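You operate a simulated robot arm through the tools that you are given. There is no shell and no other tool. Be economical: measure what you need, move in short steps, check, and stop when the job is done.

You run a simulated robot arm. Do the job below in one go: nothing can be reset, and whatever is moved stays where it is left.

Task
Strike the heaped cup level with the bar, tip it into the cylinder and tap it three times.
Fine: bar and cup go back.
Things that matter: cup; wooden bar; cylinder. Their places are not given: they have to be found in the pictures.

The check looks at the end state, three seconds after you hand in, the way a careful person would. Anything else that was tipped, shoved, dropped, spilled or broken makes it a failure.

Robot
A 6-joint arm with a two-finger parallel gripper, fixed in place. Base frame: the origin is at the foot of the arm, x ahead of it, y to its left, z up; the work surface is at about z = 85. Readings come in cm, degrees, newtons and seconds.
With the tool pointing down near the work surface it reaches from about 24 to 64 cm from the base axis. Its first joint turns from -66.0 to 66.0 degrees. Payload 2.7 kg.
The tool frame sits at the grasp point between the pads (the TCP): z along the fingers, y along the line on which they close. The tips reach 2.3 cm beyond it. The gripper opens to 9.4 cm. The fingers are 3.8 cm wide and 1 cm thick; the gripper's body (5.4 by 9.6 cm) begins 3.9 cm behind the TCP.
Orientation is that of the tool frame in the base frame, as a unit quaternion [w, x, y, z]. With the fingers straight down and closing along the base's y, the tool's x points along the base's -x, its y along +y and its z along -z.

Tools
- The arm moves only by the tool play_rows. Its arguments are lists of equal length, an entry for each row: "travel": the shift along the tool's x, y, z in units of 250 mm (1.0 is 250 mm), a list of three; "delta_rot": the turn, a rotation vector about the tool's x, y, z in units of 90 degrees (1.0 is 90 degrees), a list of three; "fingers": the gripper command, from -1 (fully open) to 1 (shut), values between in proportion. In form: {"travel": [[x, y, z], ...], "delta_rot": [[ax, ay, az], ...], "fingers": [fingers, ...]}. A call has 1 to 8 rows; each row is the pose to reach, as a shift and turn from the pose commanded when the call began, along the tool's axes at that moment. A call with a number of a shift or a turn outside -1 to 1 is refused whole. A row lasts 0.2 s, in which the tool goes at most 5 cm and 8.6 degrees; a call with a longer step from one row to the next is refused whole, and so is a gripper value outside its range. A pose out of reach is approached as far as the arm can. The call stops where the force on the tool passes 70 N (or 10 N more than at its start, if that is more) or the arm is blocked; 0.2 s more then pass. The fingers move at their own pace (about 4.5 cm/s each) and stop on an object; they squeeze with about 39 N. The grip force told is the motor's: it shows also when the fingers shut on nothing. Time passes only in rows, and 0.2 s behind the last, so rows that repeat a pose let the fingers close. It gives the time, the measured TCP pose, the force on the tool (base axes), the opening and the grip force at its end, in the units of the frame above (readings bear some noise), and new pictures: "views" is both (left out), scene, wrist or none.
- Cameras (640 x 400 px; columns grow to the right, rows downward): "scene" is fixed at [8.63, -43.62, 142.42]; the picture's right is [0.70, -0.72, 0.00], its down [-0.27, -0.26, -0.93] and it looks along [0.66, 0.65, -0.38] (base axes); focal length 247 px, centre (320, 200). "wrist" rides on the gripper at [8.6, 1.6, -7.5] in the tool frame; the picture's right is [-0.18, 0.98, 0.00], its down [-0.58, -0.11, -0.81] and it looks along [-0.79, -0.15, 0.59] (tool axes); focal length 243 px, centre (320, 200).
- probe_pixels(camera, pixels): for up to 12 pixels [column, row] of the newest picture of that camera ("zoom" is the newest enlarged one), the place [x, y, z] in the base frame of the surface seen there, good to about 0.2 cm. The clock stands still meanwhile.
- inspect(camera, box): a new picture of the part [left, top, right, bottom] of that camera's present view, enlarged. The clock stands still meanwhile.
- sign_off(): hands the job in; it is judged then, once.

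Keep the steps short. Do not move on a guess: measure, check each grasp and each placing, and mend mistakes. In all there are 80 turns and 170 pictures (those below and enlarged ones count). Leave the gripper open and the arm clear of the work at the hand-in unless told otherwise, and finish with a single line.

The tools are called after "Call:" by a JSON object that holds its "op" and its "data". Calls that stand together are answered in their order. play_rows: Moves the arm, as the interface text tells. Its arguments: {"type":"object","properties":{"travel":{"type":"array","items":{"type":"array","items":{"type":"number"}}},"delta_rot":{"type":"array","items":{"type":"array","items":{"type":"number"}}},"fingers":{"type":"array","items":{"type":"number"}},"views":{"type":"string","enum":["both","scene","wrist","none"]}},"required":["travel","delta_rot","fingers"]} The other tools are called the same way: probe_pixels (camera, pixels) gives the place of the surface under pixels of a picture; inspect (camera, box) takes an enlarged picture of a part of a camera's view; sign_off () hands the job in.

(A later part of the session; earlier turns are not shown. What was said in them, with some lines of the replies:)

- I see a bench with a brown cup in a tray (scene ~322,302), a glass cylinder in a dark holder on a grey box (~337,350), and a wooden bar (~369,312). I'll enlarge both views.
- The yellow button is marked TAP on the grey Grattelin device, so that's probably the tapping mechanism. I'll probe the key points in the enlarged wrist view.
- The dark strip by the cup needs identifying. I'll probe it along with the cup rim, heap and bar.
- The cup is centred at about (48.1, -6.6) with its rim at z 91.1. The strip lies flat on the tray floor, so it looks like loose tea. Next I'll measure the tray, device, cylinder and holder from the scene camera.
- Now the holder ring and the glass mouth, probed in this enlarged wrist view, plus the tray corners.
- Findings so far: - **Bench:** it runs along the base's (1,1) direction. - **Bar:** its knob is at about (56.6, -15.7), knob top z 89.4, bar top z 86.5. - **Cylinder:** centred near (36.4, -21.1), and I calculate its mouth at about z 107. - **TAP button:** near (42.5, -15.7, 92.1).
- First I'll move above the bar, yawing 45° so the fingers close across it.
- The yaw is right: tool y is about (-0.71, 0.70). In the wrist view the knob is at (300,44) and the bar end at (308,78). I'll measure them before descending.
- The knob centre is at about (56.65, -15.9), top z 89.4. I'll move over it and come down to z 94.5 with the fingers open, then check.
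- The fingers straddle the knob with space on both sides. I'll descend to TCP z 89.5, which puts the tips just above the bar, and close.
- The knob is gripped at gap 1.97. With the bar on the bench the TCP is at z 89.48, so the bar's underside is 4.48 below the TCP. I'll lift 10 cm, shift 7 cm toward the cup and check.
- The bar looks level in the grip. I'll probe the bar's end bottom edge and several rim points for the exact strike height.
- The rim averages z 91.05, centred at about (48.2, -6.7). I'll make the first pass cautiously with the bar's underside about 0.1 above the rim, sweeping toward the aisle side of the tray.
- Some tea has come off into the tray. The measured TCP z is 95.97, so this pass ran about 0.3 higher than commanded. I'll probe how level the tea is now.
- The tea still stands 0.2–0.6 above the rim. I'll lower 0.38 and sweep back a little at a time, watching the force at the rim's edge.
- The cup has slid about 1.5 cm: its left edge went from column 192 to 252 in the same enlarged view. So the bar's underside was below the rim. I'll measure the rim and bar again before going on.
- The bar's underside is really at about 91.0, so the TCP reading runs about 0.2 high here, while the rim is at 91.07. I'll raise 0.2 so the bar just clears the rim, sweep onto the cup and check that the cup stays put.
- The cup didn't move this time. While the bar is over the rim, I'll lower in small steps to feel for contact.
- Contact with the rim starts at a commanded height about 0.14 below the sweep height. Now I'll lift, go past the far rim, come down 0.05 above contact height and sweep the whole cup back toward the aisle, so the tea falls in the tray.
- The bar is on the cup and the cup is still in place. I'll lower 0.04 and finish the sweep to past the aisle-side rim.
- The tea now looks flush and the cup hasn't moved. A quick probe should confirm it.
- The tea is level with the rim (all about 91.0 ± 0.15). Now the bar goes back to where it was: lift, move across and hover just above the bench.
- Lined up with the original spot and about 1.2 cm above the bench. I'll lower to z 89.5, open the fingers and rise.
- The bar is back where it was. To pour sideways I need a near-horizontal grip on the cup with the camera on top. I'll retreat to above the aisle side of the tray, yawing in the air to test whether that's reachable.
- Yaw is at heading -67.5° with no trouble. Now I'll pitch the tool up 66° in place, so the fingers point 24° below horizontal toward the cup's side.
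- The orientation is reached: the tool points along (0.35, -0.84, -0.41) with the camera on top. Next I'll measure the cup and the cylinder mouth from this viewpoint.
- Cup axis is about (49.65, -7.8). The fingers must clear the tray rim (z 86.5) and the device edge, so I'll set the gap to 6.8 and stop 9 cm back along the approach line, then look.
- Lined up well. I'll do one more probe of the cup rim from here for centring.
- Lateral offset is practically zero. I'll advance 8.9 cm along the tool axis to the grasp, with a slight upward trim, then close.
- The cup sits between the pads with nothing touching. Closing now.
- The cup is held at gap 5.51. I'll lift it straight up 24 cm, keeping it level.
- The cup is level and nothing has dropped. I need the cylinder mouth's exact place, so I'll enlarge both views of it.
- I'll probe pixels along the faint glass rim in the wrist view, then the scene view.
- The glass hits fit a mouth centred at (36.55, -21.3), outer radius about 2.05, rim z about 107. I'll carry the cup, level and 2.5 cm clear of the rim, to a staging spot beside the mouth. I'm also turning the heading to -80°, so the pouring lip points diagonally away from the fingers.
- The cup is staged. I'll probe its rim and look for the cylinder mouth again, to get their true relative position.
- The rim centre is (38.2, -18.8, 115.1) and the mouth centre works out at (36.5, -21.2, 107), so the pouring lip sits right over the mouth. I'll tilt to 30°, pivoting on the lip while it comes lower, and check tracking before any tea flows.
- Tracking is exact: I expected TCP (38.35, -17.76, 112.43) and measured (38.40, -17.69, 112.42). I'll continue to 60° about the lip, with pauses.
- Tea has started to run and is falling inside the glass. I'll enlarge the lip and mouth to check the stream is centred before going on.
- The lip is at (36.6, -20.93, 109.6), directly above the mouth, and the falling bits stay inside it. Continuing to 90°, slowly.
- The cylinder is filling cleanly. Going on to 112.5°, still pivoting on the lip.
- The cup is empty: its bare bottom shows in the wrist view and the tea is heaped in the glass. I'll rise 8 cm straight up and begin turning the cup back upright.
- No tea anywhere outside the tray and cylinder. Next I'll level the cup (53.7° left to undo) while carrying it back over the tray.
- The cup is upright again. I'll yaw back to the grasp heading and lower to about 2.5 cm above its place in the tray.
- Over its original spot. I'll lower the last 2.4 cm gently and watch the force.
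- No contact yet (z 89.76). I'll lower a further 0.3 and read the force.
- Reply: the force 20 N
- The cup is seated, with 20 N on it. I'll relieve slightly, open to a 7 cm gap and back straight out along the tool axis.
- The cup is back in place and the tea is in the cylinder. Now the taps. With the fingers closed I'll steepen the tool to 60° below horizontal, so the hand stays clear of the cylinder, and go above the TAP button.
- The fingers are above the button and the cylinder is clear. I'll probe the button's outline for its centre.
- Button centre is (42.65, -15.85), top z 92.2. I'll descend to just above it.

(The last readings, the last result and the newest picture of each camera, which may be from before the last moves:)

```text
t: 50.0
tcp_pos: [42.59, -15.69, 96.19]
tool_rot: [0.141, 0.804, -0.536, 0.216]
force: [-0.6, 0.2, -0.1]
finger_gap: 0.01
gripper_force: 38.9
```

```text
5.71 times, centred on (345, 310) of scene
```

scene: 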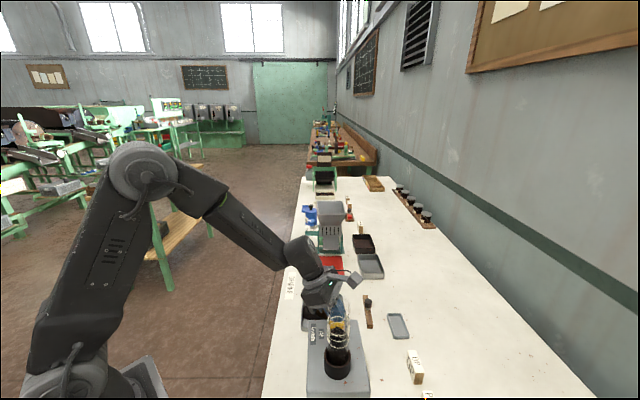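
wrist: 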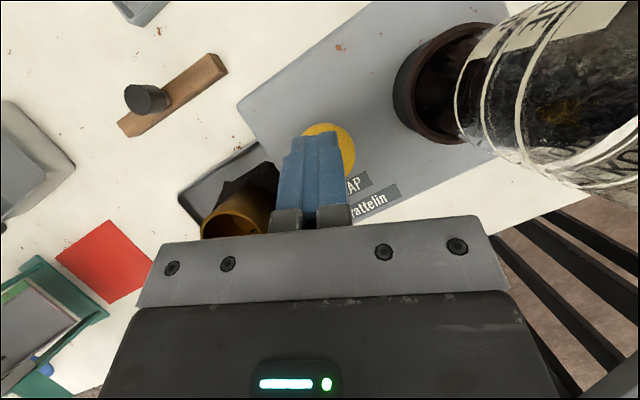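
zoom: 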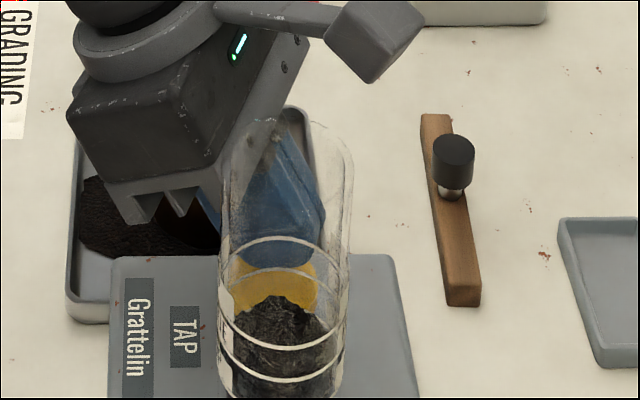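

Just above the button and clear of the glass. I'll press in small steps to feel for contact and travel.

Call:
{"op": "play_rows", "data": {"travel": [[-0.01, 0, 0.0173], [-0.02, 0, 0.0346], [-0.02, 0, 0.0346]], "delta_rot": [[0, 0, 0], [0, 0, 0], [0, 0, 0]], "fingers": [1, 1, 1], "views": "none"}}

Call:
{"op": "play_rows", "data": {"travel": [[-0.006, 0, 0.0104], [-0.012, 0, 0.0208], [-0.012, 0, 0.0208]], "delta_rot": [[0, 0, 0], [0, 0, 0], [0, 0, 0]], "fingers": [1, 1, 1], "views": "none"}}

Call:
{"op": "inspect", "data": {"camera": "scene", "box": [305, 275, 385, 345]}}

```text
t: 50.8
tcp_pos: [42.52, -15.68, 95.27]
tool_rot: [0.142, 0.804, -0.536, 0.215]
force: [-0.1, -0.5, 0.1]
finger_gap: 0.0
gripper_force: 39.0
```

```text
t: 51.6
tcp_pos: [42.43, -15.75, 94.59]
tool_rot: [0.143, 0.803, -0.536, 0.217]
force: [1.0, -0.2, 3.6]
finger_gap: 0.0
gripper_force: 38.9
```

```text
5.71 times, centred on (345, 310) of scene
```

zoom: 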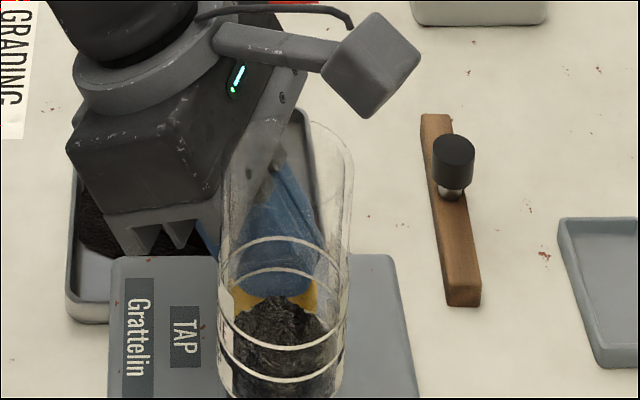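

Contact at about z 94.6 (3.6 N). I'll press deeper in steps to learn the travel; this will be the first tap.

Call:
{"op": "play_rows", "data": {"travel": [[-0.005, 0, 0.0087], [-0.005, 0, 0.0087]], "delta_rot": [[0, 0, 0], [0, 0, 0]], "fingers": [1, 1], "views": "none"}}

Call:
{"op": "play_rows", "data": {"travel": [[-0.005, 0, 0.0087], [-0.005, 0, 0.0087]], "delta_rot": [[0, 0, 0], [0, 0, 0]], "fingers": [1, 1], "views": "none"}}

Call:
{"op": "play_rows", "data": {"travel": [[-0.005, 0, 0.0087], [-0.005, 0, 0.0087]], "delta_rot": [[0, 0, 0], [0, 0, 0]], "fingers": [1, 1], "views": "none"}}

Call:
{"op": "inspect", "data": {"camera": "scene", "box": [305, 275, 385, 345]}}

```text
t: 52.2
tcp_pos: [42.46, -15.76, 94.43]
tool_rot: [0.142, 0.804, -0.536, 0.216]
force: [1.5, 0.7, 4.3]
finger_gap: 0.0
gripper_force: 39.0
```

```text
t: 52.8
tcp_pos: [42.56, -15.72, 94.13]
tool_rot: [0.144, 0.803, -0.536, 0.216]
force: [-1.1, 1.1, 4.9]
finger_gap: 0.0
gripper_force: 39.2
```

```text
t: 53.4
tcp_pos: [42.56, -15.75, 93.94]
tool_rot: [0.143, 0.803, -0.536, 0.216]
force: [-2.7, -0.4, 6.4]
finger_gap: 0.03
gripper_force: 38.4
```

```text
5.71 times, centred on (345, 310) of scene
```

zoom: 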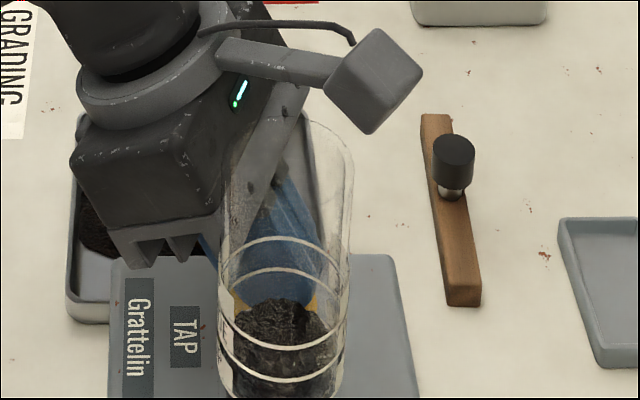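

It's a spring button, with force creeping up to 6 N at 0.7 cm travel. I'll continue to the stop.

Call:
{"op": "play_rows", "data": {"travel": [[-0.005, 0, 0.0087], [-0.005, 0, 0.0087]], "delta_rot": [[0, 0, 0], [0, 0, 0]], "fingers": [1, 1], "views": "none"}}

Call:
{"op": "play_rows", "data": {"travel": [[-0.005, 0, 0.0087], [-0.005, 0, 0.0087]], "delta_rot": [[0, 0, 0], [0, 0, 0]], "fingers": [1, 1], "views": "none"}}

Call:
{"op": "inspect", "data": {"camera": "scene", "box": [305, 275, 385, 345]}}

```text
t: 54.0
tcp_pos: [42.58, -15.82, 93.76]
tool_rot: [0.142, 0.803, -0.536, 0.217]
force: [-1.6, 2.3, 13.6]
finger_gap: 0.0
gripper_force: 39.1
```

```text
t: 54.6
tcp_pos: [42.58, -15.8, 93.7]
tool_rot: [0.143, 0.803, -0.536, 0.218]
force: [-6.4, 4.8, 34.3]
finger_gap: 0.0
gripper_force: 39.4
```

```text
5.71 times, centred on (345, 310) of scene
```

zoom: 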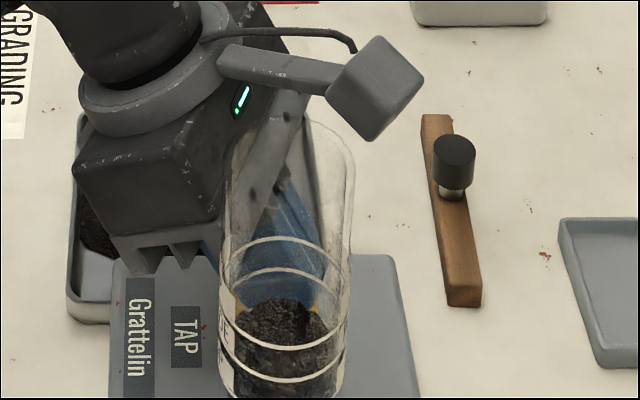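

It bottoms out at z 93.75 (34 N): one full press. I'll release fully and compare the tea.

Call:
{"op": "play_rows", "data": {"travel": [[0.018, 0, -0.031], [0.04, 0, -0.0692], [0.04, 0, -0.0692]], "delta_rot": [[0, 0, 0], [0, 0, 0], [0, 0, 0]], "fingers": [1, 1, 1], "views": "scene"}}

Call:
{"op": "inspect", "data": {"camera": "scene", "box": [305, 275, 385, 345]}}

```text
t: 55.4
tcp_pos: [42.43, -15.76, 95.4]
tool_rot: [0.143, 0.804, -0.536, 0.214]
force: [-0.1, 0.4, -0.3]
finger_gap: 0.0
gripper_force: 38.4
```

scene: 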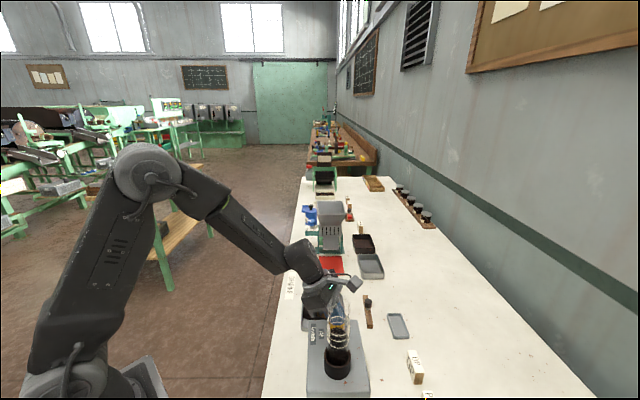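

```text
5.71 times, centred on (345, 310) of scene
```

zoom: 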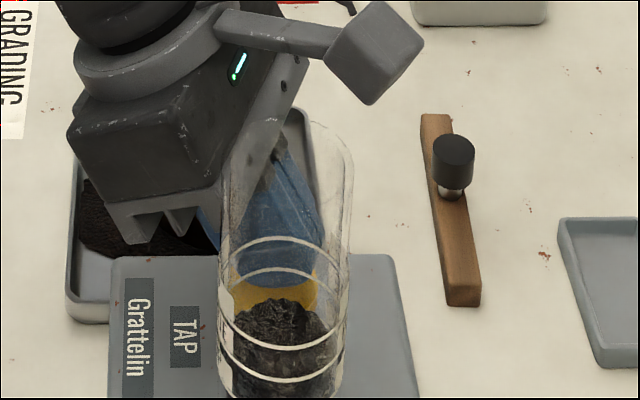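

The button sprang back and the heap looks lower and flatter, so tap one registered. Second tap: press to the stop and release fully.

Call:
{"op": "play_rows", "data": {"travel": [[-0.018, 0, 0.031], [-0.032, 0, 0.0554], [-0.038, 0, 0.0657], [-0.038, 0, 0.0657]], "delta_rot": [[0, 0, 0], [0, 0, 0], [0, 0, 0], [0, 0, 0]], "fingers": [1, 1, 1, 1], "views": "none"}}

Call:
{"op": "play_rows", "data": {"travel": [[0.018, 0, -0.031], [0.038, 0, -0.0657], [0.038, 0, -0.0657]], "delta_rot": [[0, 0, 0], [0, 0, 0], [0, 0, 0]], "fingers": [1, 1, 1], "views": "none"}}

Call:
{"op": "inspect", "data": {"camera": "scene", "box": [305, 275, 385, 345]}}

```text
t: 56.4
tcp_pos: [42.58, -15.65, 93.83]
tool_rot: [0.143, 0.802, -0.537, 0.217]
force: [-0.2, -2.0, 19.5]
finger_gap: 0.0
gripper_force: 39.1
```

```text
t: 57.2
tcp_pos: [42.51, -15.65, 95.43]
tool_rot: [0.144, 0.803, -0.537, 0.214]
force: [0.4, 0.4, -0.8]
finger_gap: 0.0
gripper_force: 38.9
```

```text
5.71 times, centred on (345, 310) of scene
```

zoom: 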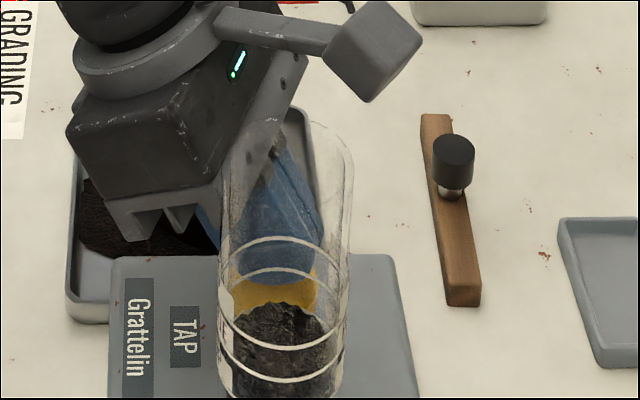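

The tea settled further: its top moved from row 297 to 302. Third tap.

Call:
{"op": "play_rows", "data": {"travel": [[-0.018, 0, 0.031], [-0.032, 0, 0.0554], [-0.038, 0, 0.0657], [-0.038, 0, 0.0657]], "delta_rot": [[0, 0, 0], [0, 0, 0], [0, 0, 0], [0, 0, 0]], "fingers": [1, 1, 1, 1], "views": "none"}}

Call:
{"op": "play_rows", "data": {"travel": [[0.018, 0, -0.031], [0.038, 0, -0.0657], [0.038, 0, -0.0657]], "delta_rot": [[0, 0, 0], [0, 0, 0], [0, 0, 0]], "fingers": [1, 1, 1], "views": "none"}}

Call:
{"op": "inspect", "data": {"camera": "scene", "box": [305, 275, 385, 345]}}

```text
t: 58.2
tcp_pos: [42.61, -15.66, 93.68]
tool_rot: [0.143, 0.803, -0.536, 0.219]
force: [-3.9, 6.7, 28.9]
finger_gap: 0.0
gripper_force: 39.0
```

```text
t: 59.0
tcp_pos: [42.65, -15.78, 95.22]
tool_rot: [0.144, 0.803, -0.537, 0.214]
force: [0.3, 0.7, -0.5]
finger_gap: 0.01
gripper_force: 39.0
```

```text
5.71 times, centred on (345, 310) of scene
```

zoom: 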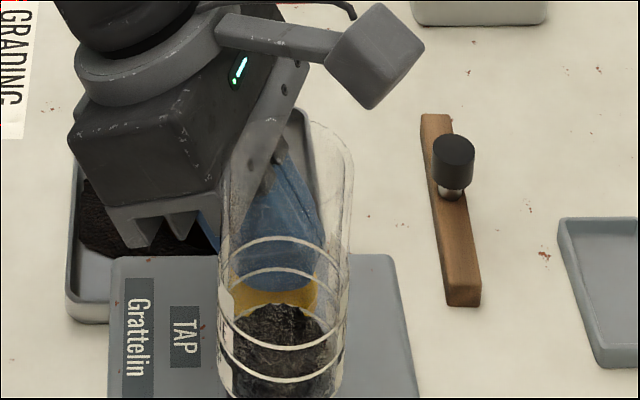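

Three full press-and-release taps are done. I'll rise straight up 12 cm, back away toward the aisle and open the gripper.

Call:
{"op": "play_rows", "data": {"travel": [[0.06, 0, -0.104], [0.13, 0, -0.225], [0.2, 0, -0.346], [0.24, 0, -0.415], [0.15, 0, -0.465], [0.05, 0, -0.525], [-0.05, 0, -0.58], [-0.106, 0, -0.615]], "delta_rot": [[0, 0, 0], [0, 0, 0], [0, 0, 0], [0, 0, 0], [0, 0, 0], [0, 0, 0], [0, 0, 0], [0, 0, 0]], "fingers": [1, 1, 1, 1, 0, -1, -1, -1]}}

Call:
{"op": "play_rows", "data": {"travel": [[0.08, 0, -0.14], [0.16, 0, -0.28], [0.16, 0, -0.28]], "delta_rot": [[0, 0, 0], [0, 0, 0], [0, 0, 0]], "fingers": [-1, -1, -1]}}

Call:
{"op": "inspect", "data": {"camera": "scene", "box": [280, 265, 400, 395]}}

```text
t: 60.8
tcp_pos: [38.72, -6.46, 107.39]
tool_rot: [0.143, 0.803, -0.536, 0.216]
force: [-0.2, -0.3, 0.9]
finger_gap: 8.53
gripper_force: 0.0
```

scene: 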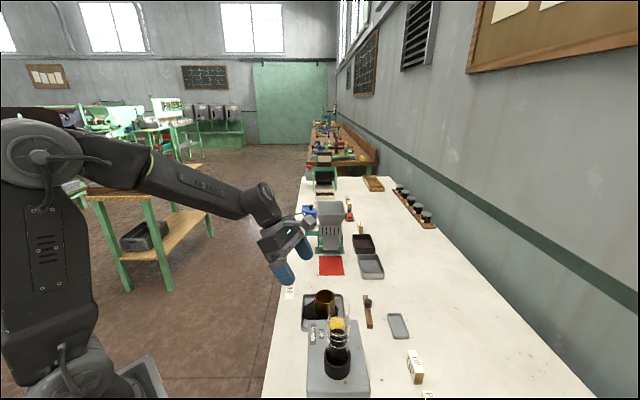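
wrist: 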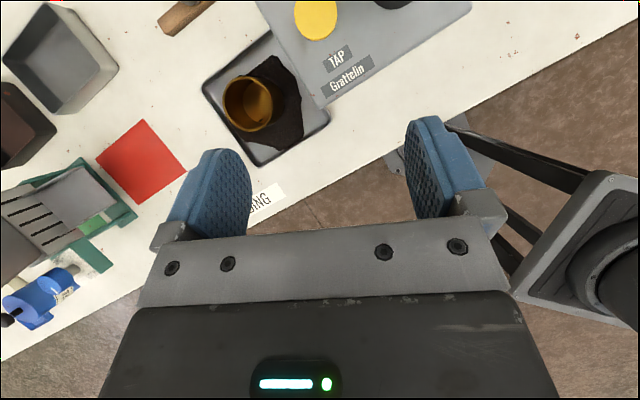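

```text
t: 61.6
tcp_pos: [38.55, -6.7, 115.62]
tool_rot: [0.144, 0.803, -0.536, 0.216]
force: [-0.5, -0.9, -0.1]
finger_gap: 9.4
gripper_force: 0.1
```

scene: 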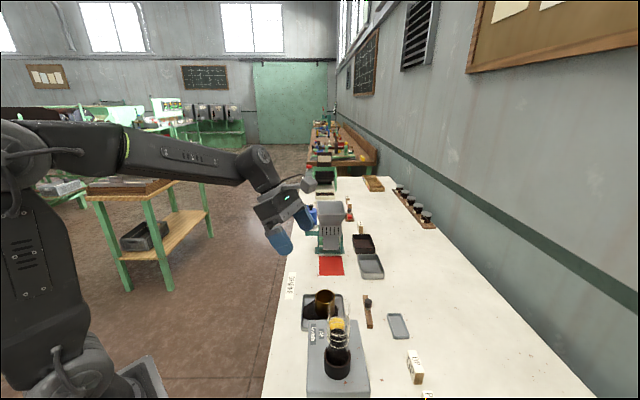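
wrist: 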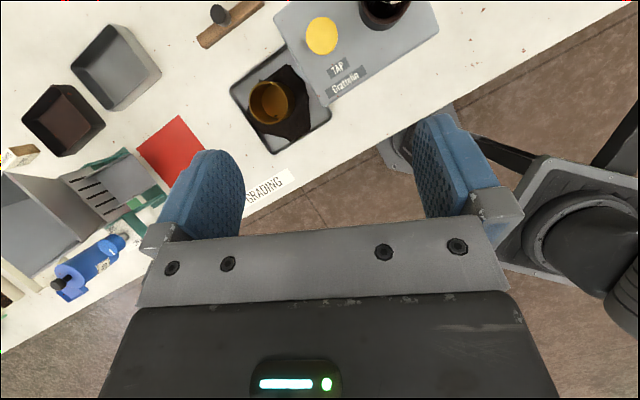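

```text
3.08 times, centred on (340, 330) of scene
```

zoom: 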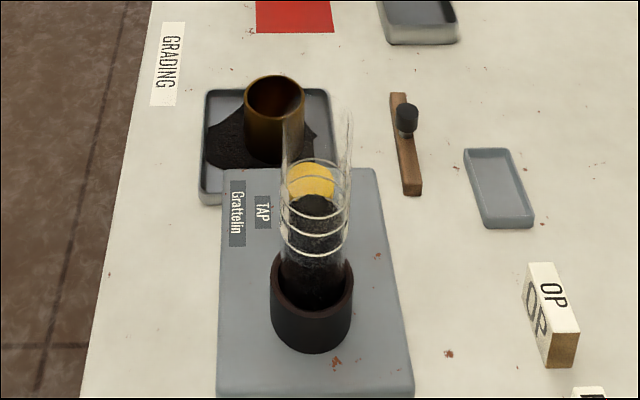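

The cup is empty and in its tray, the bar is in its place, and the tea is in the cylinder. The button is up, nothing is spilled outside the tray, the arm is clear and the gripper is open, so I'm handing in.

Call:
{"op": "sign_off", "data": {}}

```text
The job is handed in.
```

I levelled the cup with the bar, tipped it into the cylinder, tapped it three times with the TAP button, and put the bar and cup back where they started.
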